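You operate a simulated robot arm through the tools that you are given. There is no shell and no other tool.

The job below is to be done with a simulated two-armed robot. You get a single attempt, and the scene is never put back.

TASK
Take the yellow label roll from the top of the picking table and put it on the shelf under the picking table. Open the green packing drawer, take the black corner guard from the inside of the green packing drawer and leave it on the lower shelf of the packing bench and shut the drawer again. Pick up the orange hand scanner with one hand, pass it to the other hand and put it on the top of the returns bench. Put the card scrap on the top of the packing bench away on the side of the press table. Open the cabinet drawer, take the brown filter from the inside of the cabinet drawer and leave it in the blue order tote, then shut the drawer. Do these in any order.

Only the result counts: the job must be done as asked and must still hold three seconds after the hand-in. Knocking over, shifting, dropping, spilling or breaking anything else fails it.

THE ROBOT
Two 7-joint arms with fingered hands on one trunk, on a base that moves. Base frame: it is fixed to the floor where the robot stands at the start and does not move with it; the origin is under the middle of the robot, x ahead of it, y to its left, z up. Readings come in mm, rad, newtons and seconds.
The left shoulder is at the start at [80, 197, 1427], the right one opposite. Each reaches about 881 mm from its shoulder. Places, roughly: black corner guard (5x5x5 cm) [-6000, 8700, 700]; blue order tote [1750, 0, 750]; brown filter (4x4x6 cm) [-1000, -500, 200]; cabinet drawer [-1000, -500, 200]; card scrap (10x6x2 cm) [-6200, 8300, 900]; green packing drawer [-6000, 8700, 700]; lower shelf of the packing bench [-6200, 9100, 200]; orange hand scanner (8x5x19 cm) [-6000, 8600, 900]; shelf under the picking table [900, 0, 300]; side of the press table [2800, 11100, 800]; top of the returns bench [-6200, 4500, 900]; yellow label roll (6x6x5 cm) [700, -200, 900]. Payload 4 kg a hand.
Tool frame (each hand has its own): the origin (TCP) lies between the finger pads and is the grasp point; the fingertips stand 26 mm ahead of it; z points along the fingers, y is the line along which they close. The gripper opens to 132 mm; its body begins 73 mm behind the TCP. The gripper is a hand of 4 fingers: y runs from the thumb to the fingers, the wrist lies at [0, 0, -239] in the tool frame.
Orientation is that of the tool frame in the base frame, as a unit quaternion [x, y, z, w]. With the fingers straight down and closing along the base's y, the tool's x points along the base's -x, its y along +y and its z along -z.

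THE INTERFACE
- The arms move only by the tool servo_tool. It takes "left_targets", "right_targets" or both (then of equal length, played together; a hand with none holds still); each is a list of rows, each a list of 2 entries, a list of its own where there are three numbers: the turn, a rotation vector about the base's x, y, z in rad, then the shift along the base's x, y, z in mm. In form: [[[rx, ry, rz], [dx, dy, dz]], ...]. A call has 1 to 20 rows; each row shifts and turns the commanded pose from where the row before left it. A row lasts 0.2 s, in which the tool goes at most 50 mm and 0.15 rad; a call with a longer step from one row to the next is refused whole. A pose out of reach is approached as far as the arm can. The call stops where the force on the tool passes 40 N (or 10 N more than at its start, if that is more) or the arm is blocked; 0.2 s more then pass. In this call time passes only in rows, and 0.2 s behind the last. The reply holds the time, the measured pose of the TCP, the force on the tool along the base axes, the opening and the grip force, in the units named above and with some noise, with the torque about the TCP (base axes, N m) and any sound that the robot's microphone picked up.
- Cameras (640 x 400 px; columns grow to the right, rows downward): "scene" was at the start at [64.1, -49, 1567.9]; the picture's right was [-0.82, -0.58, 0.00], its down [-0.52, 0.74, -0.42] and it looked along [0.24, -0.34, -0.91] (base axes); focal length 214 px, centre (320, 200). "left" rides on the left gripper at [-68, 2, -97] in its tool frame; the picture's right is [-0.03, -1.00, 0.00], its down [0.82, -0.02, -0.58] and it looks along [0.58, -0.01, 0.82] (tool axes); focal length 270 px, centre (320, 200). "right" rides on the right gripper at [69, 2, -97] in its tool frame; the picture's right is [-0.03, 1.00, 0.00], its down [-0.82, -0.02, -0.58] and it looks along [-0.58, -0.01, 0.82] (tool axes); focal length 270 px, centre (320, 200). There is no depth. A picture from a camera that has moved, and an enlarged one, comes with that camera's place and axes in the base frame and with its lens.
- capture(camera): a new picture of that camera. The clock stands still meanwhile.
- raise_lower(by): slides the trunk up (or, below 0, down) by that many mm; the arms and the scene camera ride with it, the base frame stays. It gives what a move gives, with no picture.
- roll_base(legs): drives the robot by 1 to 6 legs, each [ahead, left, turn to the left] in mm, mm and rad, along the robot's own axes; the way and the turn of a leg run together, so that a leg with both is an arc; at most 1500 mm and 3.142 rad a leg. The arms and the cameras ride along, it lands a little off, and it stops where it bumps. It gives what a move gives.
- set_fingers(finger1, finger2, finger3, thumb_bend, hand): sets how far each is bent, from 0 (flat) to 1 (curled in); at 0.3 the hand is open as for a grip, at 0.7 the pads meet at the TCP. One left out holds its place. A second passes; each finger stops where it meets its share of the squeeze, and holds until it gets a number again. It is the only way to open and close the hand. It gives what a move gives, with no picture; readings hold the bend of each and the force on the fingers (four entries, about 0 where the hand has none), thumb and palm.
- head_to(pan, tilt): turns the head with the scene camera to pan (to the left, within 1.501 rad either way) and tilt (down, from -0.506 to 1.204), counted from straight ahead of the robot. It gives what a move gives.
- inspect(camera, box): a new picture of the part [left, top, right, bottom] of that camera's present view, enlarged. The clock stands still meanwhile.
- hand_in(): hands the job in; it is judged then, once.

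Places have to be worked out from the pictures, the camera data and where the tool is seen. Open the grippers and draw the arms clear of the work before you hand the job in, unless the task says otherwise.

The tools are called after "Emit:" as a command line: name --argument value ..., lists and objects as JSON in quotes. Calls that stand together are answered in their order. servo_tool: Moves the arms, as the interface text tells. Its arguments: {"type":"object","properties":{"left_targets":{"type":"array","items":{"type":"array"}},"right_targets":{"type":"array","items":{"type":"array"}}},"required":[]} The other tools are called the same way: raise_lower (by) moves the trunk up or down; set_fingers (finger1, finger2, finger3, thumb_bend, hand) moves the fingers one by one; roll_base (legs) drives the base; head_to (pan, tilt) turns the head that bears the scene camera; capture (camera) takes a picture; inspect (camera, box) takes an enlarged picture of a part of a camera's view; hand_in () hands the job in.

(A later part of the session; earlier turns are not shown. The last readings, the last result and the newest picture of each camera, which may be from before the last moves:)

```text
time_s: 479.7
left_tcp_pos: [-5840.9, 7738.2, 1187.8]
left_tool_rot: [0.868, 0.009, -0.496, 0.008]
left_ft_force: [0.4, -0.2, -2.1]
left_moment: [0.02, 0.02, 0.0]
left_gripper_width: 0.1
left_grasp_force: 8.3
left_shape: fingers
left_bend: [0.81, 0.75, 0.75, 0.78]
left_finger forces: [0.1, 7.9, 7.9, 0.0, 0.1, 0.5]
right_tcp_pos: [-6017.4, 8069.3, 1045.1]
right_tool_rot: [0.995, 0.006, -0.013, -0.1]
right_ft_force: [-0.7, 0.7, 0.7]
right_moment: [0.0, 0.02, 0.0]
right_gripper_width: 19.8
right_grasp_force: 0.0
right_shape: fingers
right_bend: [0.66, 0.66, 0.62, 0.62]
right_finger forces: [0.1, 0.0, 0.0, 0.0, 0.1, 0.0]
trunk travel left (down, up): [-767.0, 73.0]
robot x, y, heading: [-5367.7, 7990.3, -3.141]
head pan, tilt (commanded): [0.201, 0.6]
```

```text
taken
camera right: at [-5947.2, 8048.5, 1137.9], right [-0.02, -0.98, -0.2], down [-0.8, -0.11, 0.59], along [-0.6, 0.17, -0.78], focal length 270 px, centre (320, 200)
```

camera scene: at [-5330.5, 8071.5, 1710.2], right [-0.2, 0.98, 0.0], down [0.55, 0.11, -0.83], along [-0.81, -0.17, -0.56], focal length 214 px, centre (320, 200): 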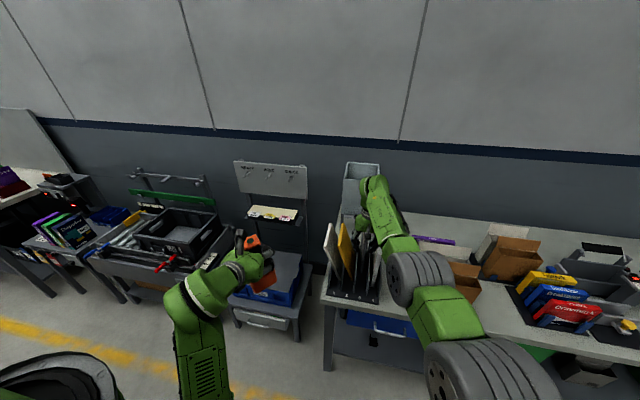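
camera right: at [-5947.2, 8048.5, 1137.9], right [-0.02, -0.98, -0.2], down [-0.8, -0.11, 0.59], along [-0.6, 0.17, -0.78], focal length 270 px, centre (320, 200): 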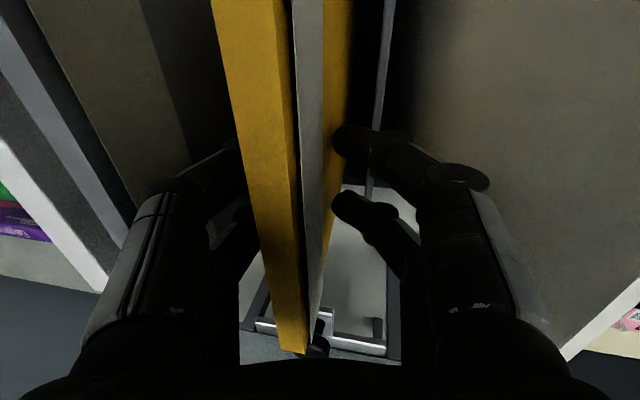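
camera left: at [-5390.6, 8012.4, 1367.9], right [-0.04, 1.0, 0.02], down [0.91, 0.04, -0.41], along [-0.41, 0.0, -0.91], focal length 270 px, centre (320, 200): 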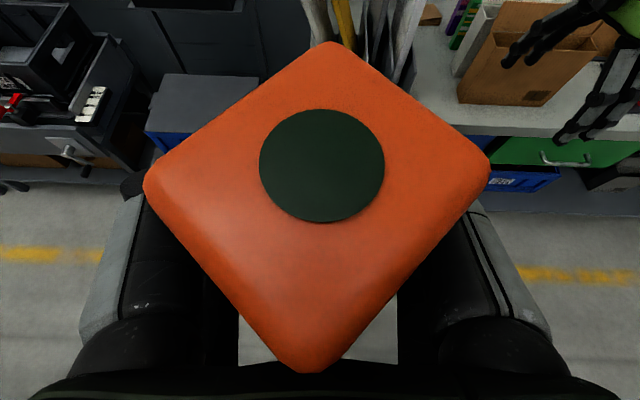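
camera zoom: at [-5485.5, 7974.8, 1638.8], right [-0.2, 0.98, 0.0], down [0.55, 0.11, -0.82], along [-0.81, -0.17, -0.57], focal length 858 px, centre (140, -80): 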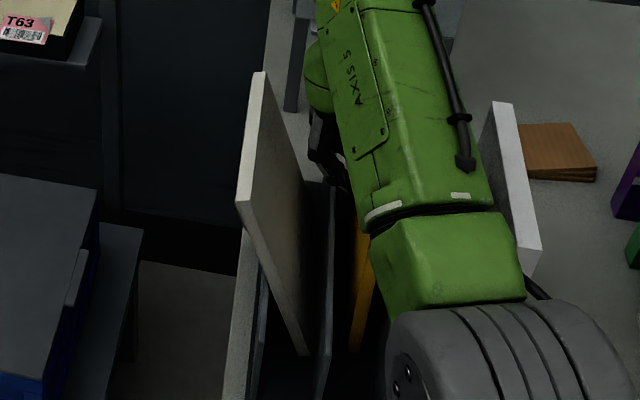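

It stands by itself. I open a little more and raise the hand clear.

Emit:
set_fingers --hand "right" --finger1 0.57 --finger2 0.57 --finger3 0.57 --thumb_bend 0.57

Emit:
raise_lower --by 72

Emit:
servo_tool --right_targets '[[[-0.05, 0, 0], [0, 0, 0]], [[-0.05, 0, 0], [0, 0, 0]], [[-0.05, 0, 0], [0, 0, 0]], [[-0.05, 0, 0], [0, 0, 0]]]'

Emit:
capture --camera "right"

Emit:
inspect --camera "scene" --box '[300, 180, 420, 320]'

```text
time_s: 480.7
left_tcp_pos: [-5840.0, 7736.8, 1188.5]
left_tool_rot: [0.868, 0.009, -0.497, 0.008]
left_ft_force: [-0.9, 0.2, -2.6]
left_moment: [0.01, 0.07, 0.0]
left_gripper_width: 0.0
left_grasp_force: 7.8
left_shape: fingers
left_bend: [0.81, 0.75, 0.75, 0.78]
left_finger forces: [0.1, 7.9, 7.8, 0.0, 0.0, 0.5]
right_tcp_pos: [-6017.2, 8069.4, 1045.3]
right_tool_rot: [0.995, 0.005, -0.013, -0.101]
right_ft_force: [-0.2, 0.6, 0.3]
right_moment: [-0.02, -0.01, 0.0]
right_gripper_width: 44.8
right_grasp_force: 0.0
right_shape: fingers
right_bend: [0.56, 0.56, 0.56, 0.56]
right_finger forces: [0.1, 0.0, 0.1, 0.0, 0.1, 0.0]
trunk travel left (down, up): [-767.0, 73.0]
robot x, y, heading: [-5366.2, 7993.9, -3.141]
head pan, tilt (commanded): [0.201, 0.6]
```

```text
time_s: 481.8
left_tcp_pos: [-5841.2, 7737.5, 1259.2]
left_tool_rot: [0.868, 0.008, -0.496, 0.008]
left_ft_force: [1.0, -0.2, -1.4]
left_moment: [-0.01, 0.04, -0.03]
left_gripper_width: 0.0
left_grasp_force: 8.6
left_shape: fingers
left_bend: [0.81, 0.75, 0.75, 0.78]
left_finger forces: [0.0, 7.9, 7.8, 0.1, 0.0, 0.6]
right_tcp_pos: [-6017.9, 8068.8, 1116.9]
right_tool_rot: [0.995, 0.006, -0.013, -0.1]
right_ft_force: [-0.8, -0.1, 0.7]
right_moment: [0.01, 0.01, 0.0]
right_gripper_width: 45.3
right_grasp_force: 0.2
right_shape: fingers
right_bend: [0.56, 0.56, 0.56, 0.56]
right_finger forces: [0.0, 0.1, 0.0, 0.0, 0.1, 0.0]
trunk travel left (down, up): [-839.0, 1.0]
robot x, y, heading: [-5368.8, 7989.2, -3.141]
head pan, tilt (commanded): [0.201, 0.6]
```

```text
time_s: 482.8
left_tcp_pos: [-5840.8, 7738.5, 1260.1]
left_tool_rot: [0.868, 0.008, -0.496, 0.008]
left_ft_force: [1.0, 0.4, -2.2]
left_moment: [0.01, 0.07, -0.01]
left_gripper_width: 0.0
left_grasp_force: 7.8
left_shape: fingers
left_bend: [0.81, 0.75, 0.75, 0.78]
left_finger forces: [0.0, 7.9, 7.7, 0.0, 0.1, 0.5]
right_tcp_pos: [-6016.3, 8068.6, 1116.9]
right_tool_rot: [1.0, 0.005, -0.014, 0.0]
right_ft_force: [0.2, -0.2, 0.2]
right_moment: [-0.02, 0.03, 0.0]
right_gripper_width: 45.5
right_grasp_force: 0.1
right_shape: fingers
right_bend: [0.56, 0.56, 0.56, 0.56]
right_finger forces: [0.0, 0.0, 0.0, 0.0, 0.0, 0.0]
trunk travel left (down, up): [-839.0, 1.0]
robot x, y, heading: [-5368.7, 7994.6, -3.142]
head pan, tilt (commanded): [0.201, 0.6]
```

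```text
taken
camera right: at [-5947.1, 8067.5, 1212.5], right [-0.02, -1.0, 0.0], down [-0.8, 0.01, 0.6], along [-0.6, 0.01, -0.8], focal length 270 px, centre (320, 200)
```

right: 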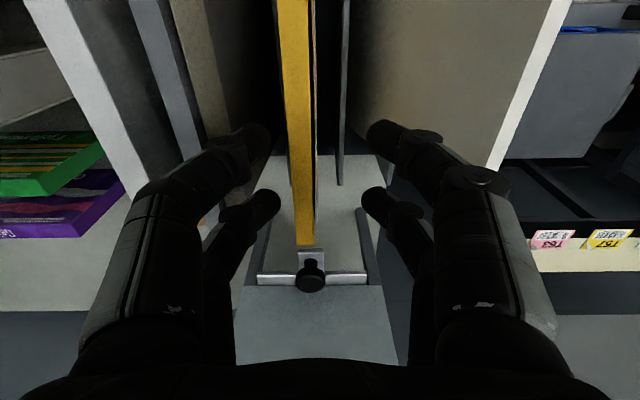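

```text
2.86 times, centred on (360, 250) of scene
camera zoom: at [-5485.0, 7975.2, 1710.9], right [-0.2, 0.98, 0.0], down [0.55, 0.11, -0.82], along [-0.81, -0.17, -0.57], focal length 613 px, centre (206, 57)
```

zoom: 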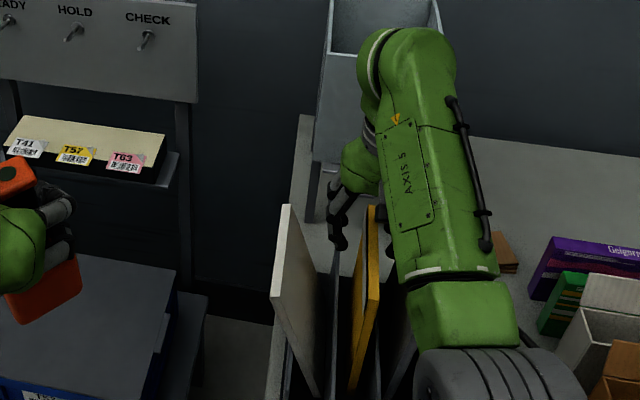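

Board 2 stands upright again. Now board 1: I set the outer digits wide, the inner ones narrow, and shift left 74 mm.

Emit:
set_fingers --hand "right" --finger1 0.36 --finger2 0.36 --finger3 0.6 --thumb_bend 0.6

Emit:
roll_base --legs '[[0, 74, 0]]'

Emit:
servo_tool --right_targets '[[[0, 0, 0], [0, 0, 0]], [[0, 0, 0], [0, 0, 0]]]'

Emit:
capture --camera "right"

```text
time_s: 483.8
left_tcp_pos: [-5839.9, 7736.6, 1261.7]
left_tool_rot: [0.868, 0.009, -0.496, 0.009]
left_ft_force: [0.2, -0.1, -2.3]
left_moment: [-0.01, 0.03, -0.02]
left_gripper_width: 0.0
left_grasp_force: 8.5
left_shape: fingers
left_bend: [0.81, 0.75, 0.75, 0.78]
left_finger forces: [0.0, 7.9, 7.8, 0.1, 0.0, 0.6]
right_tcp_pos: [-6017.7, 8069.0, 1116.9]
right_tool_rot: [1.0, 0.004, -0.014, -0.001]
right_ft_force: [0.2, -0.3, -0.2]
right_moment: [0.0, -0.01, -0.04]
right_gripper_width: 72.6
right_grasp_force: 0.0
right_shape: fingers
right_bend: [0.36, 0.36, 0.6, 0.6]
right_finger forces: [0.0, 0.1, 0.0, 0.1, 0.1, 0.1]
trunk travel left (down, up): [-839.0, 1.0]
robot x, y, heading: [-5368.5, 7995.3, -3.138]
head pan, tilt (commanded): [0.201, 0.6]
```

```text
time_s: 484.8
left_tcp_pos: [-5840.1, 7679.0, 1263.1]
left_tool_rot: [0.868, 0.004, -0.496, 0.011]
left_ft_force: [0.2, 2.0, -2.4]
left_moment: [-0.04, 0.0, 0.12]
left_gripper_width: 0.1
left_grasp_force: 8.0
left_shape: fingers
left_bend: [0.81, 0.76, 0.75, 0.78]
left_finger forces: [0.0, 7.8, 7.9, 0.0, 0.0, 0.5]
right_tcp_pos: [-6016.8, 8010.0, 1116.5]
right_tool_rot: [1.0, 0.003, -0.014, 0.006]
right_ft_force: [0.5, 0.4, -0.4]
right_moment: [-0.08, -0.05, -0.01]
right_gripper_width: 72.6
right_grasp_force: 0.0
right_shape: fingers
right_bend: [0.36, 0.36, 0.6, 0.6]
right_finger forces: [0.0, 0.1, 0.1, 0.0, 0.0, 0.0]
trunk travel left (down, up): [-839.0, 1.0]
robot x, y, heading: [-5368.8, 7918.0, 3.141]
head pan, tilt (commanded): [0.201, 0.6]
```

```text
time_s: 485.4
left_tcp_pos: [-5841.0, 7671.1, 1260.9]
left_tool_rot: [0.869, 0.007, -0.496, 0.008]
left_ft_force: [0.3, 0.9, -1.3]
left_moment: [-0.01, 0.01, 0.02]
left_gripper_width: 0.2
left_grasp_force: 8.1
left_shape: fingers
left_bend: [0.81, 0.76, 0.75, 0.78]
left_finger forces: [0.1, 7.8, 7.9, 0.0, 0.0, 0.5]
right_tcp_pos: [-6017.1, 8003.3, 1117.2]
right_tool_rot: [1.0, 0.003, -0.013, 0.0]
right_ft_force: [0.3, -0.2, -0.3]
right_moment: [-0.02, -0.03, -0.01]
right_gripper_width: 72.4
right_grasp_force: 0.0
right_shape: fingers
right_bend: [0.36, 0.36, 0.6, 0.6]
right_finger forces: [0.0, 0.0, 0.0, 0.1, 0.1, 0.0]
trunk travel left (down, up): [-839.0, 1.0]
robot x, y, heading: [-5365.4, 7917.7, 3.137]
head pan, tilt (commanded): [0.201, 0.6]
```

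```text
taken
camera right: at [-5946.9, 8000.8, 1212.1], right [-0.02, -1.0, 0.0], down [-0.8, 0.02, 0.6], along [-0.6, 0.01, -0.8], focal length 270 px, centre (320, 200)
```

right: 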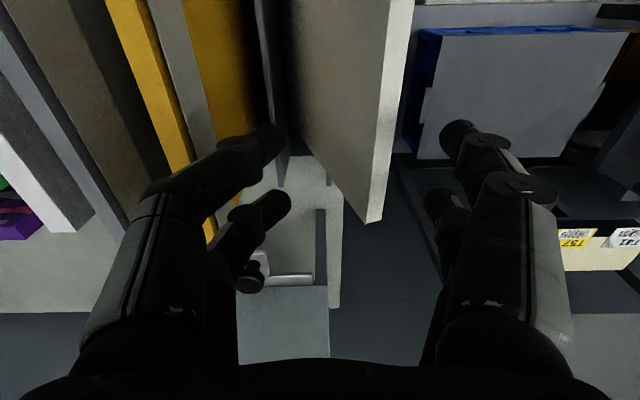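

Board 1's top is between the digits (y≈7965). I lower 70 mm.

Emit:
raise_lower --by -68

Emit:
capture --camera "right"

```text
time_s: 486.5
left_tcp_pos: [-5841.3, 7666.0, 1192.8]
left_tool_rot: [0.868, 0.007, -0.496, 0.006]
left_ft_force: [0.6, 0.1, -2.3]
left_moment: [0.02, 0.07, -0.02]
left_gripper_width: 0.0
left_grasp_force: 7.9
left_shape: fingers
left_bend: [0.81, 0.76, 0.75, 0.78]
left_finger forces: [0.0, 7.8, 7.8, 0.0, 0.0, 0.5]
right_tcp_pos: [-6017.3, 7997.3, 1049.7]
right_tool_rot: [1.0, 0.003, -0.014, -0.001]
right_ft_force: [0.2, -0.6, 0.7]
right_moment: [-0.01, 0.0, -0.01]
right_gripper_width: 72.5
right_grasp_force: 0.1
right_shape: fingers
right_bend: [0.36, 0.36, 0.6, 0.6]
right_finger forces: [0.1, 0.0, 0.0, 0.0, 0.0, 0.0]
trunk travel left (down, up): [-771.0, 69.0]
robot x, y, heading: [-5366.9, 7918.5, 3.144]
head pan, tilt (commanded): [0.201, 0.6]
```

```text
taken
camera right: at [-5946.8, 7995.3, 1144.7], right [-0.02, -1.0, 0.0], down [-0.8, 0.01, 0.6], along [-0.6, 0.01, -0.8], focal length 270 px, centre (320, 200)
```

right: 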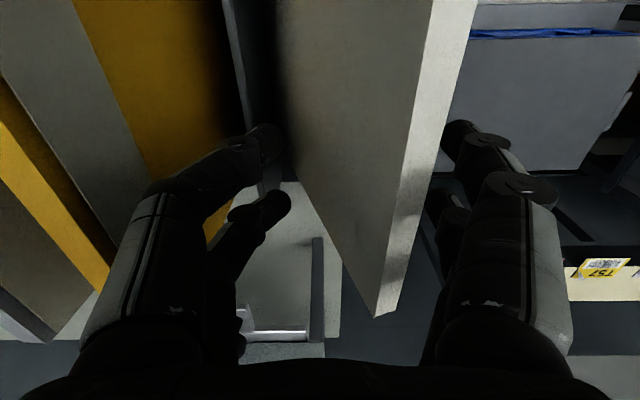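

Finger1/2 are outside the board. I move to y≈8011 and close to straighten and pinch board 1.

Emit:
servo_tool --right_targets '[[[0, 0, 0], [0, 7, 0]], [[0, 0, 0], [0, 7, 0]]]'

Emit:
set_fingers --hand "right" --finger1 0.6 --finger2 0.6 --finger3 0.67 --thumb_bend 0.67

Emit:
set_fingers --hand "right" --finger1 0.75 --finger2 0.75 --finger3 0.72 --thumb_bend 0.72

Emit:
capture --camera "right"

Emit:
inspect --camera "scene" --box '[310, 200, 420, 320]'

```text
time_s: 487.1
left_tcp_pos: [-5839.1, 7666.6, 1191.6]
left_tool_rot: [0.868, 0.008, -0.497, 0.007]
left_ft_force: [0.6, -0.3, -2.4]
left_moment: [0.01, 0.06, -0.03]
left_gripper_width: 0.0
left_grasp_force: 7.4
left_shape: fingers
left_bend: [0.81, 0.76, 0.75, 0.78]
left_finger forces: [0.0, 7.8, 7.9, 0.0, 0.0, 0.6]
right_tcp_pos: [-6017.8, 8012.0, 1049.3]
right_tool_rot: [1.0, 0.002, -0.014, 0.0]
right_ft_force: [0.6, 0.4, -0.2]
right_moment: [-0.02, -0.03, 0.02]
right_gripper_width: 72.6
right_grasp_force: 0.0
right_shape: fingers
right_bend: [0.36, 0.36, 0.6, 0.6]
right_finger forces: [0.0, 0.0, 0.1, 0.0, 0.1, 0.1]
trunk travel left (down, up): [-771.0, 69.0]
robot x, y, heading: [-5369.2, 7919.6, 3.141]
head pan, tilt (commanded): [0.201, 0.6]
```

```text
time_s: 488.1
left_tcp_pos: [-5841.1, 7665.8, 1192.6]
left_tool_rot: [0.869, 0.007, -0.495, 0.006]
left_ft_force: [0.2, 0.1, -1.1]
left_moment: [0.02, 0.05, -0.01]
left_gripper_width: 0.0
left_grasp_force: 7.9
left_shape: fingers
left_bend: [0.81, 0.76, 0.75, 0.78]
left_finger forces: [0.0, 7.8, 7.7, 0.0, 0.0, 0.5]
right_tcp_pos: [-6017.4, 8012.1, 1049.3]
right_tool_rot: [1.0, 0.003, -0.014, 0.0]
right_ft_force: [0.1, -0.1, -0.4]
right_moment: [0.0, 0.02, 0.0]
right_gripper_width: 22.1
right_grasp_force: 0.0
right_shape: fingers
right_bend: [0.6, 0.6, 0.67, 0.67]
right_finger forces: [0.1, 0.0, 0.0, 0.0, 0.1, 0.1]
trunk travel left (down, up): [-771.0, 69.0]
robot x, y, heading: [-5365.2, 7917.4, 3.144]
head pan, tilt (commanded): [0.201, 0.6]
```

```text
time_s: 489.1
left_tcp_pos: [-5841.0, 7666.8, 1192.5]
left_tool_rot: [0.868, 0.008, -0.496, 0.008]
left_ft_force: [-0.5, -0.3, -1.6]
left_moment: [0.02, 0.07, -0.01]
left_gripper_width: 0.0
left_grasp_force: 8.7
left_shape: fingers
left_bend: [0.81, 0.76, 0.75, 0.78]
left_finger forces: [0.0, 7.9, 7.6, 0.0, 0.0, 0.5]
right_tcp_pos: [-6016.8, 8011.6, 1049.6]
right_tool_rot: [1.0, 0.004, -0.014, -0.002]
right_ft_force: [-0.3, 0.4, 0.2]
right_moment: [0.09, -0.02, 0.06]
right_gripper_width: 11.7
right_grasp_force: 14.8
right_shape: fingers
right_bend: [0.71, 0.71, 0.7, 0.69]
right_finger forces: [7.3, 7.1, 6.1, 0.1, 8.6, 0.1]
trunk travel left (down, up): [-771.0, 69.0]
robot x, y, heading: [-5365.7, 7921.5, 3.136]
head pan, tilt (commanded): [0.201, 0.6]
```

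```text
taken
camera right: at [-5946.5, 8010.1, 1145.0], right [-0.02, -1.0, 0.0], down [-0.8, 0.02, 0.6], along [-0.6, 0.01, -0.8], focal length 270 px, centre (320, 200)
```

right: 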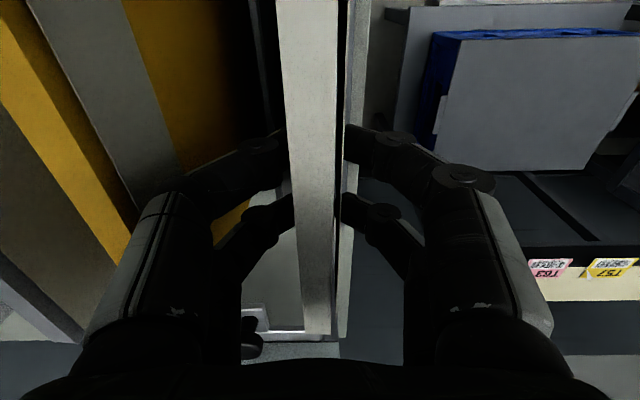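

```text
3.33 times, centred on (365, 260) of scene
camera zoom: at [-5484.9, 7902.3, 1642.9], right [-0.2, 0.98, 0.0], down [0.55, 0.11, -0.82], along [-0.81, -0.16, -0.57], focal length 715 px, centre (170, 0)
```

zoom: 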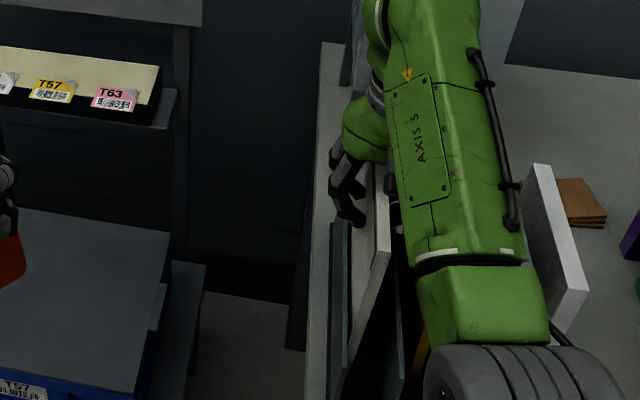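

Board 1 is pinched nearly plumb. I lift it 8 mm, roll 0.05 rad, and set it down.

Emit:
servo_tool --right_targets '[[[0, 0, 0], [0, 0, 4]], [[0, 0, 0], [0, 0, 4]], [[0.05, 0, 0], [0, 0, 0]], [[0, 0, 0], [0, 0, 0]]]'

Emit:
inspect --camera "scene" --box '[330, 220, 400, 320]'

Emit:
capture --camera "right"

```text
time_s: 490.1
left_tcp_pos: [-5841.6, 7665.2, 1193.3]
left_tool_rot: [0.868, 0.007, -0.496, 0.007]
left_ft_force: [-0.5, -0.2, -1.3]
left_moment: [0.03, 0.06, -0.01]
left_gripper_width: 0.0
left_grasp_force: 7.5
left_shape: fingers
left_bend: [0.81, 0.76, 0.75, 0.78]
left_finger forces: [0.1, 7.7, 7.7, 0.0, 0.0, 0.6]
right_tcp_pos: [-6018.3, 8011.4, 1057.4]
right_tool_rot: [1.0, 0.002, -0.014, -0.026]
right_ft_force: [-0.4, 0.0, -0.6]
right_moment: [0.05, 0.03, -0.02]
right_gripper_width: 12.4
right_grasp_force: 14.2
right_shape: fingers
right_bend: [0.71, 0.72, 0.7, 0.69]
right_finger forces: [7.2, 7.1, 6.3, 0.0, 8.2, 0.0]
trunk travel left (down, up): [-771.0, 69.0]
robot x, y, heading: [-5365.5, 7919.3, 3.139]
head pan, tilt (commanded): [0.201, 0.6]
```

```text
4.00 times, centred on (365, 270) of scene
camera zoom: at [-5485.0, 7902.1, 1642.9], right [-0.2, 0.98, 0.0], down [0.55, 0.11, -0.82], along [-0.81, -0.16, -0.57], focal length 858 px, centre (140, -80)
```

zoom: 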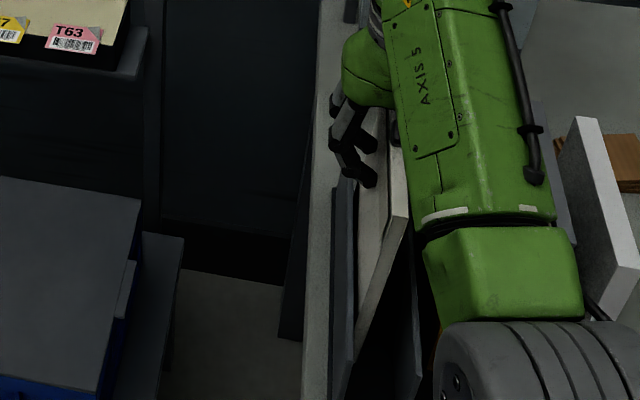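

```text
taken
camera right: at [-5946.8, 8005.0, 1152.5], right [-0.02, -1.0, -0.05], down [-0.8, -0.01, 0.6], along [-0.6, 0.05, -0.8], focal length 270 px, centre (320, 200)
```

right: 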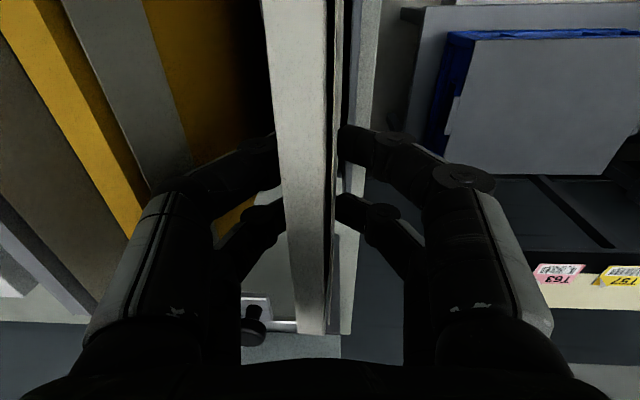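

It leans about 4° toward +y still; I roll 0.08 rad more and check.

Emit:
servo_tool --right_targets '[[[0.04, 0, 0], [0, 0, 0]], [[0.04, 0, 0], [0, 0, 0]], [[0, 0, 0], [0, 0, 0]]]'

Emit:
inspect --camera "scene" --box '[330, 220, 400, 320]'

```text
time_s: 490.9
left_tcp_pos: [-5841.3, 7665.4, 1193.3]
left_tool_rot: [0.868, 0.007, -0.496, 0.007]
left_ft_force: [-0.1, -0.5, -1.6]
left_moment: [0.0, 0.03, -0.03]
left_gripper_width: 0.1
left_grasp_force: 7.9
left_shape: fingers
left_bend: [0.81, 0.76, 0.75, 0.78]
left_finger forces: [0.0, 7.6, 7.8, 0.0, 0.0, 0.5]
right_tcp_pos: [-6016.8, 8012.0, 1057.3]
right_tool_rot: [0.998, 0.003, -0.014, -0.065]
right_ft_force: [-0.5, 0.4, -0.4]
right_moment: [0.01, 0.01, 0.0]
right_gripper_width: 11.9
right_grasp_force: 14.1
right_shape: fingers
right_bend: [0.72, 0.72, 0.7, 0.68]
right_finger forces: [7.6, 6.8, 6.3, 0.0, 8.1, 0.0]
trunk travel left (down, up): [-771.0, 69.0]
robot x, y, heading: [-5365.8, 7918.3, 3.142]
head pan, tilt (commanded): [0.201, 0.6]
```

```text
4.00 times, centred on (365, 270) of scene
camera zoom: at [-5485.0, 7902.6, 1642.9], right [-0.2, 0.98, 0.0], down [0.55, 0.11, -0.82], along [-0.81, -0.16, -0.57], focal length 858 px, centre (140, -80)
```

zoom: 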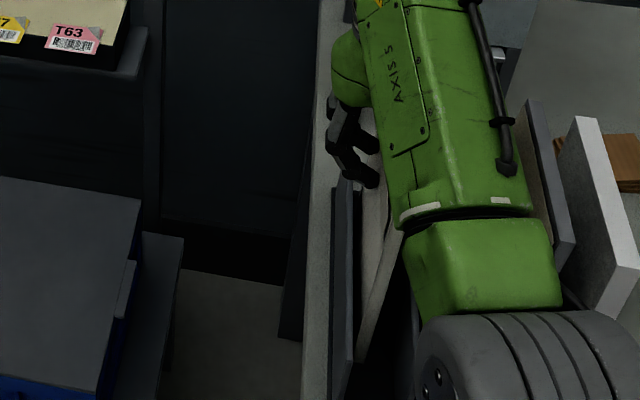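

Now within about 2°. I roll 0.03 more while lowering to contact.

Emit:
servo_tool --right_targets '[[[0.03, 0, 0], [0, 0, -4]], [[0, 0, 0], [0, 0, -3]]]'

Emit:
servo_tool --right_targets '[[[0, 0, 0], [0, 0, -3]]]'

Emit:
servo_tool --right_targets '[[[0, 0, 0], [0, 0, -3]]]'

```text
time_s: 491.5
left_tcp_pos: [-5840.6, 7667.1, 1193.1]
left_tool_rot: [0.868, 0.007, -0.496, 0.007]
left_ft_force: [-0.8, -0.1, -2.4]
left_moment: [0.03, 0.06, -0.01]
left_gripper_width: 0.0
left_grasp_force: 8.2
left_shape: fingers
left_bend: [0.81, 0.76, 0.75, 0.78]
left_finger forces: [0.0, 7.7, 7.8, 0.1, 0.0, 0.5]
right_tcp_pos: [-6017.9, 8011.8, 1049.7]
right_tool_rot: [0.997, 0.004, -0.014, -0.081]
right_ft_force: [-0.1, 0.2, -0.7]
right_moment: [-0.01, -0.01, 0.02]
right_gripper_width: 11.9
right_grasp_force: 14.2
right_shape: fingers
right_bend: [0.72, 0.72, 0.7, 0.68]
right_finger forces: [7.6, 6.8, 6.3, 0.1, 8.2, 0.0]
trunk travel left (down, up): [-771.0, 69.0]
robot x, y, heading: [-5367.5, 7918.7, 3.137]
head pan, tilt (commanded): [0.201, 0.6]
```

```text
time_s: 491.9
left_tcp_pos: [-5839.4, 7666.0, 1193.3]
left_tool_rot: [0.868, 0.007, -0.497, 0.006]
left_ft_force: [-0.3, -0.4, -1.7]
left_moment: [-0.02, 0.04, -0.01]
left_gripper_width: 0.1
left_grasp_force: 8.3
left_shape: fingers
left_bend: [0.81, 0.76, 0.75, 0.78]
left_finger forces: [0.0, 7.7, 7.6, 0.0, 0.0, 0.6]
right_tcp_pos: [-6018.2, 8012.0, 1048.8]
right_tool_rot: [0.997, 0.003, -0.014, -0.08]
right_ft_force: [-0.8, -0.2, 3.7]
right_moment: [0.04, -0.03, 0.02]
right_gripper_width: 12.1
right_grasp_force: 14.5
right_shape: fingers
right_bend: [0.72, 0.72, 0.69, 0.68]
right_finger forces: [8.1, 6.6, 6.2, 0.0, 8.6, 0.0]
trunk travel left (down, up): [-771.0, 69.0]
robot x, y, heading: [-5365.6, 7919.5, 3.134]
head pan, tilt (commanded): [0.201, 0.6]
```

```text
time_s: 492.3
left_tcp_pos: [-5839.6, 7666.5, 1193.5]
left_tool_rot: [0.868, 0.007, -0.497, 0.007]
left_ft_force: [0.3, 0.4, -1.9]
left_moment: [-0.01, 0.04, 0.0]
left_gripper_width: 0.1
left_grasp_force: 8.0
left_shape: fingers
left_bend: [0.81, 0.76, 0.75, 0.78]
left_finger forces: [0.0, 7.7, 7.6, 0.0, 0.0, 0.5]
right_tcp_pos: [-6016.3, 8010.8, 1046.7]
right_tool_rot: [0.997, 0.003, -0.016, -0.081]
right_ft_force: [-3.7, 1.0, 11.8]
right_moment: [0.1, 0.01, 0.01]
right_gripper_width: 11.8
right_grasp_force: 15.7
right_shape: fingers
right_bend: [0.72, 0.72, 0.69, 0.68]
right_finger forces: [8.6, 6.9, 6.9, 0.1, 9.4, 0.0]
trunk travel left (down, up): [-771.0, 69.0]
robot x, y, heading: [-5370.4, 7921.1, 3.139]
head pan, tilt (commanded): [0.201, 0.6]
```

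Its foot is supported. I open slightly, then wider, and raise the hand clear.

Emit:
set_fingers --hand "right" --finger1 0.66 --finger2 0.66 --finger3 0.63 --thumb_bend 0.63

Emit:
set_fingers --hand "right" --finger1 0.55 --finger2 0.55 --finger3 0.57 --thumb_bend 0.57

Emit:
raise_lower --by 69

Emit:
servo_tool --right_targets '[[[-0.05, 0, 0], [0, 0, 0]], [[-0.05, 0, 0], [0, 0, 0]], [[-0.06, 0, 0], [0, 0, 0]]]'

Emit:
capture --camera "right"

Emit:
inspect --camera "scene" --box '[310, 200, 420, 320]'

```text
time_s: 493.3
left_tcp_pos: [-5842.2, 7665.9, 1193.0]
left_tool_rot: [0.868, 0.008, -0.496, 0.008]
left_ft_force: [-0.1, 0.1, -2.4]
left_moment: [-0.03, 0.04, 0.03]
left_gripper_width: 0.1
left_grasp_force: 8.5
left_shape: fingers
left_bend: [0.81, 0.76, 0.75, 0.78]
left_finger forces: [0.1, 7.8, 7.6, 0.0, 0.1, 0.5]
right_tcp_pos: [-6015.6, 8012.3, 1044.1]
right_tool_rot: [0.997, 0.004, -0.013, -0.08]
right_ft_force: [-0.2, 0.3, 0.1]
right_moment: [0.0, 0.01, 0.0]
right_gripper_width: 18.1
right_grasp_force: 0.1
right_shape: fingers
right_bend: [0.66, 0.66, 0.63, 0.63]
right_finger forces: [0.1, 0.0, 0.0, 0.0, 0.1, 0.1]
trunk travel left (down, up): [-771.0, 69.0]
robot x, y, heading: [-5369.8, 7918.1, 3.144]
head pan, tilt (commanded): [0.201, 0.6]
```

```text
time_s: 494.3
left_tcp_pos: [-5841.1, 7665.0, 1193.5]
left_tool_rot: [0.868, 0.007, -0.496, 0.007]
left_ft_force: [-0.9, 0.2, -2.2]
left_moment: [0.0, 0.03, 0.0]
left_gripper_width: 0.0
left_grasp_force: 8.0
left_shape: fingers
left_bend: [0.81, 0.76, 0.75, 0.78]
left_finger forces: [0.0, 7.7, 7.8, 0.1, 0.1, 0.4]
right_tcp_pos: [-6016.8, 8012.1, 1044.9]
right_tool_rot: [0.997, 0.003, -0.014, -0.08]
right_ft_force: [0.1, -0.5, 0.0]
right_moment: [0.01, 0.01, -0.01]
right_gripper_width: 46.7
right_grasp_force: 0.1
right_shape: fingers
right_bend: [0.55, 0.55, 0.56, 0.56]
right_finger forces: [0.0, 0.1, 0.0, 0.0, 0.0, 0.1]
trunk travel left (down, up): [-771.0, 69.0]
robot x, y, heading: [-5367.9, 7915.1, 3.139]
head pan, tilt (commanded): [0.201, 0.6]
```

```text
time_s: 495.3
left_tcp_pos: [-5841.5, 7666.1, 1262.5]
left_tool_rot: [0.868, 0.007, -0.496, 0.007]
left_ft_force: [0.3, 0.3, -2.3]
left_moment: [-0.02, 0.06, -0.03]
left_gripper_width: 0.0
left_grasp_force: 8.2
left_shape: fingers
left_bend: [0.81, 0.76, 0.75, 0.78]
left_finger forces: [0.0, 7.7, 7.7, 0.0, 0.0, 0.6]
right_tcp_pos: [-6016.5, 8012.1, 1112.4]
right_tool_rot: [0.997, 0.004, -0.013, -0.081]
right_ft_force: [0.4, 1.0, -0.6]
right_moment: [0.01, -0.03, -0.01]
right_gripper_width: 46.8
right_grasp_force: 0.1
right_shape: fingers
right_bend: [0.55, 0.55, 0.56, 0.56]
right_finger forces: [0.1, 0.0, 0.1, 0.0, 0.0, 0.0]
trunk travel left (down, up): [-840.0, 0.0]
robot x, y, heading: [-5368.5, 7915.7, 3.142]
head pan, tilt (commanded): [0.201, 0.6]
```

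```text
time_s: 496.1
left_tcp_pos: [-5841.9, 7667.3, 1261.3]
left_tool_rot: [0.868, 0.007, -0.496, 0.007]
left_ft_force: [-0.1, 0.1, -1.8]
left_moment: [-0.02, 0.07, -0.01]
left_gripper_width: 0.3
left_grasp_force: 8.0
left_shape: fingers
left_bend: [0.81, 0.76, 0.75, 0.78]
left_finger forces: [0.0, 7.7, 7.6, 0.0, 0.0, 0.5]
right_tcp_pos: [-6017.0, 8012.8, 1113.2]
right_tool_rot: [1.0, 0.002, -0.014, 0.0]
right_ft_force: [-0.2, 0.5, -1.2]
right_moment: [-0.06, 0.0, -0.03]
right_gripper_width: 46.8
right_grasp_force: 0.0
right_shape: fingers
right_bend: [0.55, 0.55, 0.56, 0.56]
right_finger forces: [0.0, 0.0, 0.0, 0.0, 0.1, 0.1]
trunk travel left (down, up): [-840.0, 0.0]
robot x, y, heading: [-5365.9, 7920.6, 3.145]
head pan, tilt (commanded): [0.201, 0.6]
```

```text
taken
camera right: at [-5947.6, 8010.6, 1208.5], right [-0.02, -1.0, 0.0], down [-0.8, 0.02, 0.6], along [-0.6, 0.01, -0.8], focal length 270 px, centre (320, 200)
```

right: 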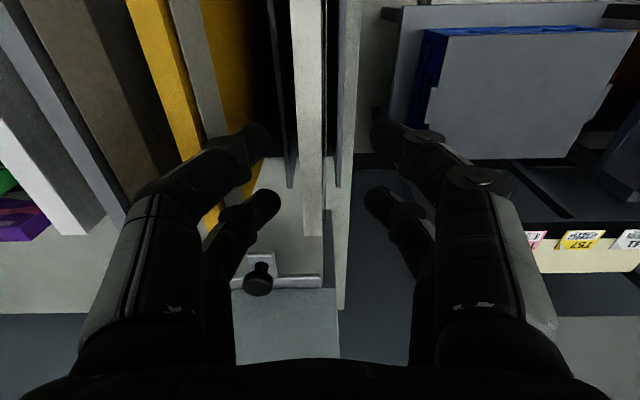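

```text
3.33 times, centred on (365, 260) of scene
camera zoom: at [-5485.2, 7902.6, 1711.9], right [-0.2, 0.98, 0.0], down [0.55, 0.11, -0.82], along [-0.81, -0.16, -0.57], focal length 715 px, centre (170, 0)
```

zoom: 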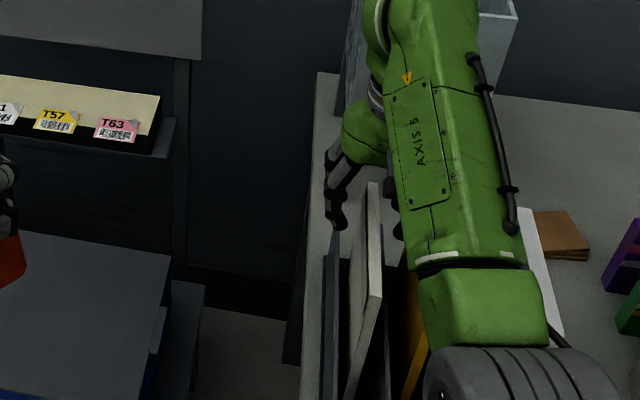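

All four boards stand upright in their slots again. Now the scrap: I lift both hands a bit, back off, turn the right hand to the scrap's orientation, and move to the new position.

Emit:
servo_tool --right_targets '[[[0, 0, 0], [-14, 0, 4]], [[0, 0, 0], [-14, 0, 4]], [[0, 0, 0], [-14, 0, 4]], [[0, 0, 0], [-12, 0, 4]]]' --left_targets '[[[0, 0, 0], [0, 0, 8]], [[0, 0, 0], [0, 0, 8]], [[0, 0, 0], [0, 0, 8]], [[0, 0, 0], [0, 0, 6]]]'

Emit:
roll_base --legs '[[-300, 0, 0], [0, -277, 0]]'

Emit:
servo_tool --right_targets '[[[0, 0, 0.139], [0, 0, 0]], [[0, 0, 0.139], [0, 0, 0]], [[0, 0, 0.139], [0, 0, 0]], [[0, 0, 0.139], [0, 0, 0]], [[0, 0, 0.139], [0, 0, 0]], [[0, 0, 0.139], [0, 0, 0]], [[0, 0, 0.139], [0, 0, 0]], [[0, 0, 0.139], [0, 0, 0]], [[0, 0, 0.139], [0, 0, 0]], [[0, 0, 0.139], [0, 0, 0]], [[0, 0, 0.139], [0, 0, 0]], [[0, 0, 0.139], [0, 0, 0]], [[0, 0, 0.138], [0, 0, 0]]]'

Emit:
inspect --camera "scene" --box '[250, 150, 410, 280]'

```text
time_s: 497.1
left_tcp_pos: [-5839.9, 7664.4, 1292.0]
left_tool_rot: [0.868, 0.008, -0.497, 0.008]
left_ft_force: [-0.3, 0.8, -1.8]
left_moment: [-0.02, 0.06, -0.02]
left_gripper_width: 0.2
left_grasp_force: 7.9
left_shape: fingers
left_bend: [0.81, 0.76, 0.75, 0.78]
left_finger forces: [0.1, 7.8, 7.6, 0.0, 0.0, 0.6]
right_tcp_pos: [-6072.4, 8013.1, 1129.1]
right_tool_rot: [1.0, 0.002, -0.013, -0.001]
right_ft_force: [-0.7, -0.2, -0.6]
right_moment: [-0.02, 0.01, 0.0]
right_gripper_width: 47.0
right_grasp_force: 0.0
right_shape: fingers
right_bend: [0.55, 0.55, 0.56, 0.56]
right_finger forces: [0.0, 0.0, 0.0, 0.0, 0.1, 0.1]
trunk travel left (down, up): [-840.0, 0.0]
robot x, y, heading: [-5368.2, 7919.8, 3.14]
head pan, tilt (commanded): [0.201, 0.6]
```

```text
time_s: 500.8
left_tcp_pos: [-5535.6, 7939.0, 1289.8]
left_tool_rot: [0.868, 0.01, -0.496, 0.007]
left_ft_force: [0.0, -0.8, -2.0]
left_moment: [0.01, 0.03, -0.02]
left_gripper_width: 0.1
left_grasp_force: 8.0
left_shape: fingers
left_bend: [0.81, 0.76, 0.75, 0.78]
left_finger forces: [0.0, 7.7, 7.5, 0.1, 0.0, 0.5]
right_tcp_pos: [-5769.1, 8285.3, 1129.2]
right_tool_rot: [1.0, 0.005, -0.014, -0.003]
right_ft_force: [0.4, -0.8, -1.1]
right_moment: [0.03, -0.03, 0.01]
right_gripper_width: 46.8
right_grasp_force: 0.1
right_shape: fingers
right_bend: [0.55, 0.55, 0.56, 0.56]
right_finger forces: [0.1, 0.0, 0.0, 0.0, 0.1, 0.1]
trunk travel left (down, up): [-840.0, 0.0]
robot x, y, heading: [-5060.3, 8201.0, -3.136]
head pan, tilt (commanded): [0.201, 0.6]
```

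```text
time_s: 503.6
left_tcp_pos: [-5534.8, 7941.9, 1290.2]
left_tool_rot: [0.868, 0.01, -0.496, 0.009]
left_ft_force: [0.0, 0.5, -1.6]
left_moment: [0.0, 0.05, 0.04]
left_gripper_width: 0.0
left_grasp_force: 7.5
left_shape: fingers
left_bend: [0.81, 0.76, 0.75, 0.78]
left_finger forces: [0.0, 7.5, 7.5, 0.0, 0.0, 0.5]
right_tcp_pos: [-5767.8, 8290.3, 1128.2]
right_tool_rot: [0.614, 0.789, -0.01, 0.01]
right_ft_force: [1.0, 0.1, 1.4]
right_moment: [0.01, 0.03, 0.01]
right_gripper_width: 46.8
right_grasp_force: 0.0
right_shape: fingers
right_bend: [0.55, 0.55, 0.56, 0.56]
right_finger forces: [0.0, 0.0, 0.0, 0.0, 0.1, 0.1]
trunk travel left (down, up): [-840.0, 0.0]
robot x, y, heading: [-5064.6, 8199.2, -3.14]
head pan, tilt (commanded): [0.201, 0.6]
```

```text
3.08 times, centred on (330, 215) of scene
camera zoom: at [-5181.1, 8181.8, 1711.9], right [-0.2, 0.98, 0.0], down [0.55, 0.11, -0.82], along [-0.81, -0.17, -0.57], focal length 660 px, centre (289, 154)
```

zoom: 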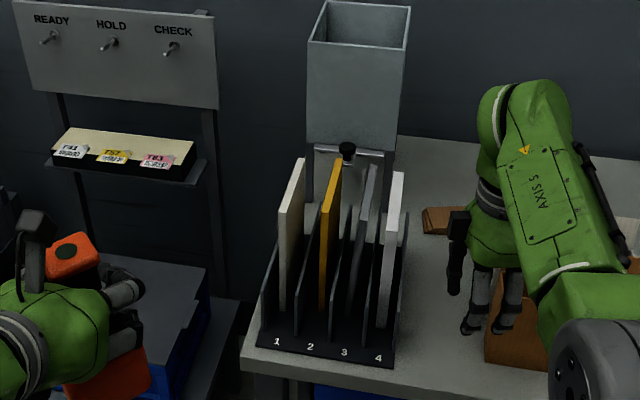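

The boards are back in order. I open the right hand and drive in over the scrap.

Emit:
set_fingers --hand "right" --finger1 0.42 --finger2 0.42 --finger3 0.42 --thumb_bend 0.42

Emit:
roll_base --legs '[[516, 0, 0]]'

Emit:
capture --camera "right"

Emit:
capture --camera "scene"

```text
time_s: 504.6
left_tcp_pos: [-5535.1, 7943.1, 1292.5]
left_tool_rot: [0.868, 0.01, -0.496, 0.009]
left_ft_force: [0.9, -0.2, -2.1]
left_moment: [0.01, 0.05, 0.0]
left_gripper_width: 0.0
left_grasp_force: 8.0
left_shape: fingers
left_bend: [0.81, 0.76, 0.75, 0.78]
left_finger forces: [0.0, 7.6, 7.4, 0.0, 0.0, 0.5]
right_tcp_pos: [-5767.7, 8290.4, 1128.8]
right_tool_rot: [0.615, 0.788, -0.009, 0.012]
right_ft_force: [0.4, -0.1, -0.1]
right_moment: [-0.04, 0.0, -0.03]
right_gripper_width: 92.5
right_grasp_force: 0.1
right_shape: fingers
right_bend: [0.42, 0.42, 0.42, 0.42]
right_finger forces: [0.1, 0.1, 0.0, 0.0, 0.0, 0.0]
trunk travel left (down, up): [-840.0, 0.0]
robot x, y, heading: [-5064.4, 8198.6, -3.141]
head pan, tilt (commanded): [0.201, 0.6]
```

```text
time_s: 507.5
left_tcp_pos: [-6044.8, 7940.4, 1292.2]
left_tool_rot: [0.868, 0.011, -0.496, 0.009]
left_ft_force: [0.9, 0.2, -2.2]
left_moment: [0.02, 0.03, 0.02]
left_gripper_width: 0.1
left_grasp_force: 7.8
left_shape: fingers
left_bend: [0.81, 0.76, 0.75, 0.78]
left_finger forces: [0.0, 7.5, 7.4, 0.0, 0.0, 0.4]
right_tcp_pos: [-6277.0, 8286.5, 1131.0]
right_tool_rot: [0.615, 0.789, -0.01, 0.01]
right_ft_force: [1.2, 0.0, -0.5]
right_moment: [0.04, 0.02, -0.02]
right_gripper_width: 92.4
right_grasp_force: 0.2
right_shape: fingers
right_bend: [0.42, 0.42, 0.42, 0.42]
right_finger forces: [0.0, 0.0, 0.0, 0.0, 0.0, 0.1]
trunk travel left (down, up): [-840.0, 0.0]
robot x, y, heading: [-5573.1, 8199.4, -3.129]
head pan, tilt (commanded): [0.201, 0.6]
```

```text
taken
camera right: at [-6293.3, 8355.3, 1225.9], right [0.98, 0.22, 0.0], down [0.18, -0.78, 0.6], along [0.13, -0.59, -0.8], focal length 270 px, centre (320, 200)
```

right: 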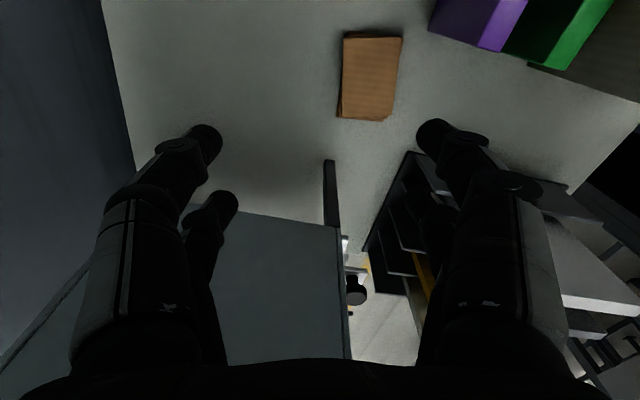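

```text
taken
camera scene: at [-5688.7, 8179.7, 1712.2], right [-0.2, 0.98, 0.0], down [0.55, 0.12, -0.83], along [-0.81, -0.17, -0.56], focal length 214 px, centre (320, 200)
```

scene: 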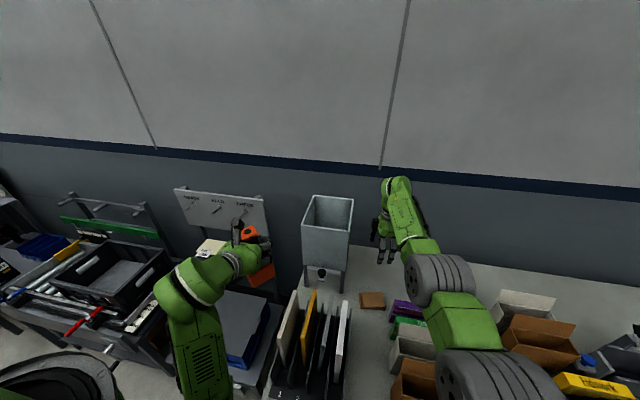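

The scrap is lined up across the grip. I lower the trunk 60 mm and bring the hand down and back over the scrap.

Emit:
servo_tool --right_targets '[[[0, 0, 0], [20, 1, 0]], [[0, 0, 0], [20, 1, 0]], [[0, 0, 0], [19, 2, 0]]]'

Emit:
raise_lower --by -60

Emit:
servo_tool --right_targets '[[[0, 0, 0], [0, 0, -30]], [[0, 0, 0], [0, 0, -30]], [[0, 0, 0], [0, 0, -30]], [[0, 0, 0], [0, 0, -30]]]'

Emit:
capture --camera "right"

```text
time_s: 508.3
left_tcp_pos: [-6045.2, 7941.2, 1292.3]
left_tool_rot: [0.868, 0.01, -0.496, 0.009]
left_ft_force: [-0.7, -0.2, -2.6]
left_moment: [-0.01, 0.06, -0.05]
left_gripper_width: 0.1
left_grasp_force: 7.6
left_shape: fingers
left_bend: [0.81, 0.76, 0.76, 0.78]
left_finger forces: [0.1, 7.5, 7.4, 0.0, 0.0, 0.4]
right_tcp_pos: [-6220.3, 8291.2, 1130.3]
right_tool_rot: [0.614, 0.789, -0.01, 0.011]
right_ft_force: [0.8, -0.3, -0.6]
right_moment: [0.01, 0.03, -0.04]
right_gripper_width: 92.8
right_grasp_force: 0.1
right_shape: fingers
right_bend: [0.42, 0.42, 0.42, 0.42]
right_finger forces: [0.1, 0.0, 0.1, 0.1, 0.0, 0.1]
trunk travel left (down, up): [-840.0, 0.0]
robot x, y, heading: [-5575.9, 8197.8, -3.134]
head pan, tilt (commanded): [0.201, 0.6]
```

```text
time_s: 509.3
left_tcp_pos: [-6047.0, 7940.6, 1231.1]
left_tool_rot: [0.868, 0.01, -0.496, 0.009]
left_ft_force: [0.5, 0.7, -2.1]
left_moment: [-0.01, 0.07, -0.03]
left_gripper_width: 0.0
left_grasp_force: 8.2
left_shape: fingers
left_bend: [0.81, 0.76, 0.76, 0.78]
left_finger forces: [0.0, 7.5, 7.3, 0.1, 0.0, 0.6]
right_tcp_pos: [-6222.3, 8290.5, 1070.5]
right_tool_rot: [0.615, 0.788, -0.008, 0.011]
right_ft_force: [0.1, -1.3, 0.6]
right_moment: [0.02, 0.01, 0.02]
right_gripper_width: 92.6
right_grasp_force: 0.2
right_shape: fingers
right_bend: [0.42, 0.42, 0.42, 0.42]
right_finger forces: [0.0, 0.0, 0.0, 0.0, 0.0, 0.1]
trunk travel left (down, up): [-780.0, 60.0]
robot x, y, heading: [-5570.6, 8197.9, -3.143]
head pan, tilt (commanded): [0.201, 0.6]
```

```text
time_s: 510.3
left_tcp_pos: [-6047.2, 7941.1, 1230.3]
left_tool_rot: [0.868, 0.011, -0.496, 0.009]
left_ft_force: [0.1, 0.9, -2.2]
left_moment: [0.03, 0.03, -0.01]
left_gripper_width: 0.0
left_grasp_force: 7.9
left_shape: fingers
left_bend: [0.81, 0.76, 0.76, 0.78]
left_finger forces: [0.0, 7.5, 7.4, 0.1, 0.0, 0.5]
right_tcp_pos: [-6222.1, 8291.6, 947.6]
right_tool_rot: [0.614, 0.789, -0.01, 0.01]
right_ft_force: [0.5, -0.8, -0.2]
right_moment: [0.03, 0.0, -0.02]
right_gripper_width: 92.7
right_grasp_force: 0.0
right_shape: fingers
right_bend: [0.42, 0.42, 0.42, 0.42]
right_finger forces: [0.1, 0.1, 0.1, 0.0, 0.0, 0.0]
trunk travel left (down, up): [-780.0, 60.0]
robot x, y, heading: [-5572.4, 8199.2, -3.135]
head pan, tilt (commanded): [0.201, 0.6]
```

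```text
taken
camera right: at [-6237.4, 8359.6, 1042.7], right [0.98, 0.22, 0.0], down [0.18, -0.78, 0.6], along [0.13, -0.59, -0.8], focal length 270 px, centre (320, 200)
```

right: 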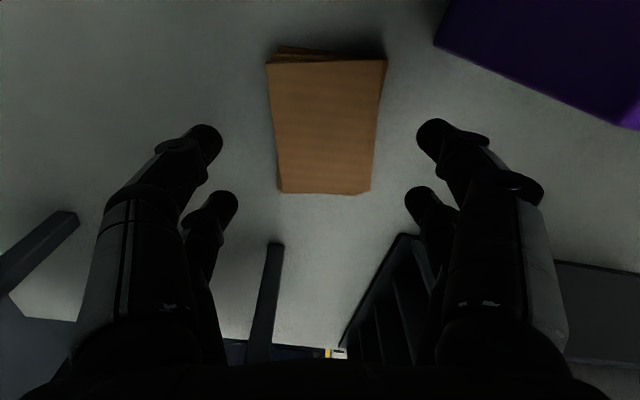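

The scrap is nearly centred. I shift (5, 5) mm and lower 44 mm.

Emit:
servo_tool --right_targets '[[[0, 0, 0], [5, 5, -10]], [[0, 0, 0], [0, 0, -17]], [[0, 0, 0], [0, 0, -15]]]'

Emit:
capture --camera "right"

```text
time_s: 511.1
left_tcp_pos: [-6045.9, 7940.1, 1230.8]
left_tool_rot: [0.868, 0.01, -0.496, 0.009]
left_ft_force: [0.9, 0.2, -2.5]
left_moment: [0.0, 0.03, -0.02]
left_gripper_width: 0.0
left_grasp_force: 7.8
left_shape: fingers
left_bend: [0.81, 0.76, 0.76, 0.78]
left_finger forces: [0.0, 7.4, 7.3, 0.0, 0.0, 0.5]
right_tcp_pos: [-6216.1, 8293.4, 908.4]
right_tool_rot: [0.615, 0.788, -0.01, 0.011]
right_ft_force: [-0.3, -0.2, -0.6]
right_moment: [0.02, -0.03, 0.02]
right_gripper_width: 92.7
right_grasp_force: 0.0
right_shape: fingers
right_bend: [0.42, 0.42, 0.42, 0.42]
right_finger forces: [0.0, 0.1, 0.0, 0.1, 0.1, 0.0]
trunk travel left (down, up): [-780.0, 60.0]
robot x, y, heading: [-5575.2, 8197.5, -3.14]
head pan, tilt (commanded): [0.201, 0.6]
```

```text
taken
camera right: at [-6231.7, 8362.6, 1002.5], right [0.98, 0.22, 0.0], down [0.18, -0.78, 0.6], along [0.13, -0.59, -0.8], focal length 270 px, centre (320, 200)
```

right: 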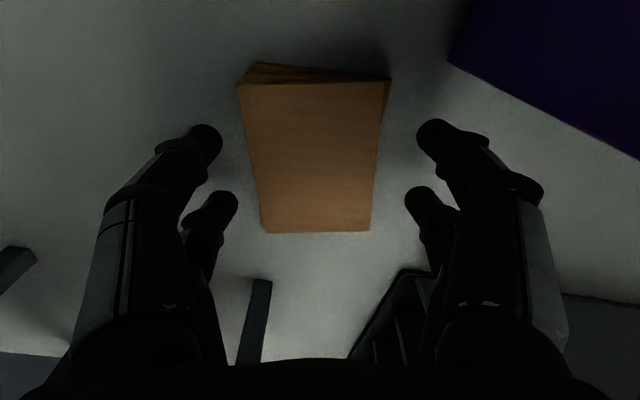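

Well centred between the digits. I lower in 4 mm steps to just above the table and then close.

Emit:
servo_tool --right_targets '[[[0, 0, 0], [-2, 0, -4]], [[0, 0, 0], [0, 0, -4]]]'

Emit:
set_fingers --hand "right" --finger1 0.75 --finger2 0.75 --finger3 0.75 --thumb_bend 0.75

Emit:
capture --camera "right"

```text
time_s: 511.7
left_tcp_pos: [-6047.2, 7938.7, 1230.4]
left_tool_rot: [0.868, 0.01, -0.496, 0.009]
left_ft_force: [0.4, 0.8, -2.2]
left_moment: [-0.02, 0.06, 0.0]
left_gripper_width: 0.0
left_grasp_force: 7.6
left_shape: fingers
left_bend: [0.81, 0.76, 0.76, 0.78]
left_finger forces: [0.1, 7.6, 7.4, 0.1, 0.1, 0.4]
right_tcp_pos: [-6216.9, 8293.9, 899.5]
right_tool_rot: [0.615, 0.788, -0.008, 0.011]
right_ft_force: [0.6, -0.7, -0.2]
right_moment: [-0.01, 0.04, -0.01]
right_gripper_width: 92.9
right_grasp_force: 0.0
right_shape: fingers
right_bend: [0.42, 0.42, 0.42, 0.42]
right_finger forces: [0.0, 0.1, 0.0, 0.0, 0.1, 0.0]
trunk travel left (down, up): [-780.0, 60.0]
robot x, y, heading: [-5572.6, 8203.1, -3.138]
head pan, tilt (commanded): [0.201, 0.6]
```

```text
time_s: 512.7
left_tcp_pos: [-6045.2, 7940.4, 1231.6]
left_tool_rot: [0.868, 0.01, -0.496, 0.009]
left_ft_force: [0.2, 0.0, -1.2]
left_moment: [-0.02, 0.06, 0.03]
left_gripper_width: 0.0
left_grasp_force: 7.8
left_shape: fingers
left_bend: [0.81, 0.76, 0.76, 0.78]
left_finger forces: [0.1, 7.5, 7.4, 0.1, 0.1, 0.4]
right_tcp_pos: [-6217.0, 8295.9, 899.7]
right_tool_rot: [0.615, 0.788, -0.01, 0.01]
right_ft_force: [-0.4, 0.0, 0.7]
right_moment: [-0.01, -0.04, 0.03]
right_gripper_width: 54.9
right_grasp_force: 27.4
right_shape: fingers
right_bend: [0.48, 0.49, 0.58, 0.64]
right_finger forces: [14.0, 13.5, 9.1, 0.1, 18.3, 0.1]
trunk travel left (down, up): [-780.0, 60.0]
robot x, y, heading: [-5573.2, 8198.3, -3.139]
head pan, tilt (commanded): [0.201, 0.6]
```

```text
taken
camera right: at [-6233.1, 8363.3, 995.0], right [0.98, 0.22, 0.0], down [0.18, -0.78, 0.6], along [0.13, -0.59, -0.8], focal length 270 px, centre (320, 200)
```

right: 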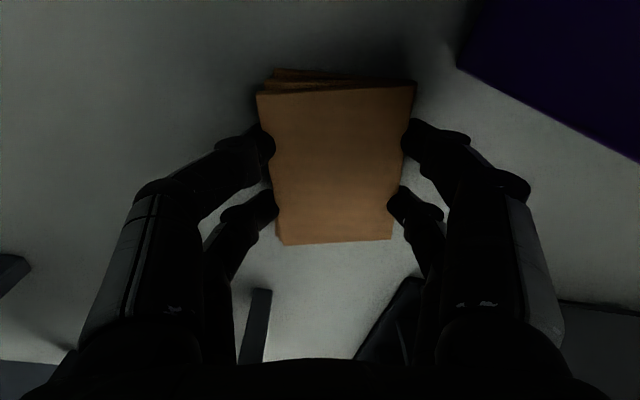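

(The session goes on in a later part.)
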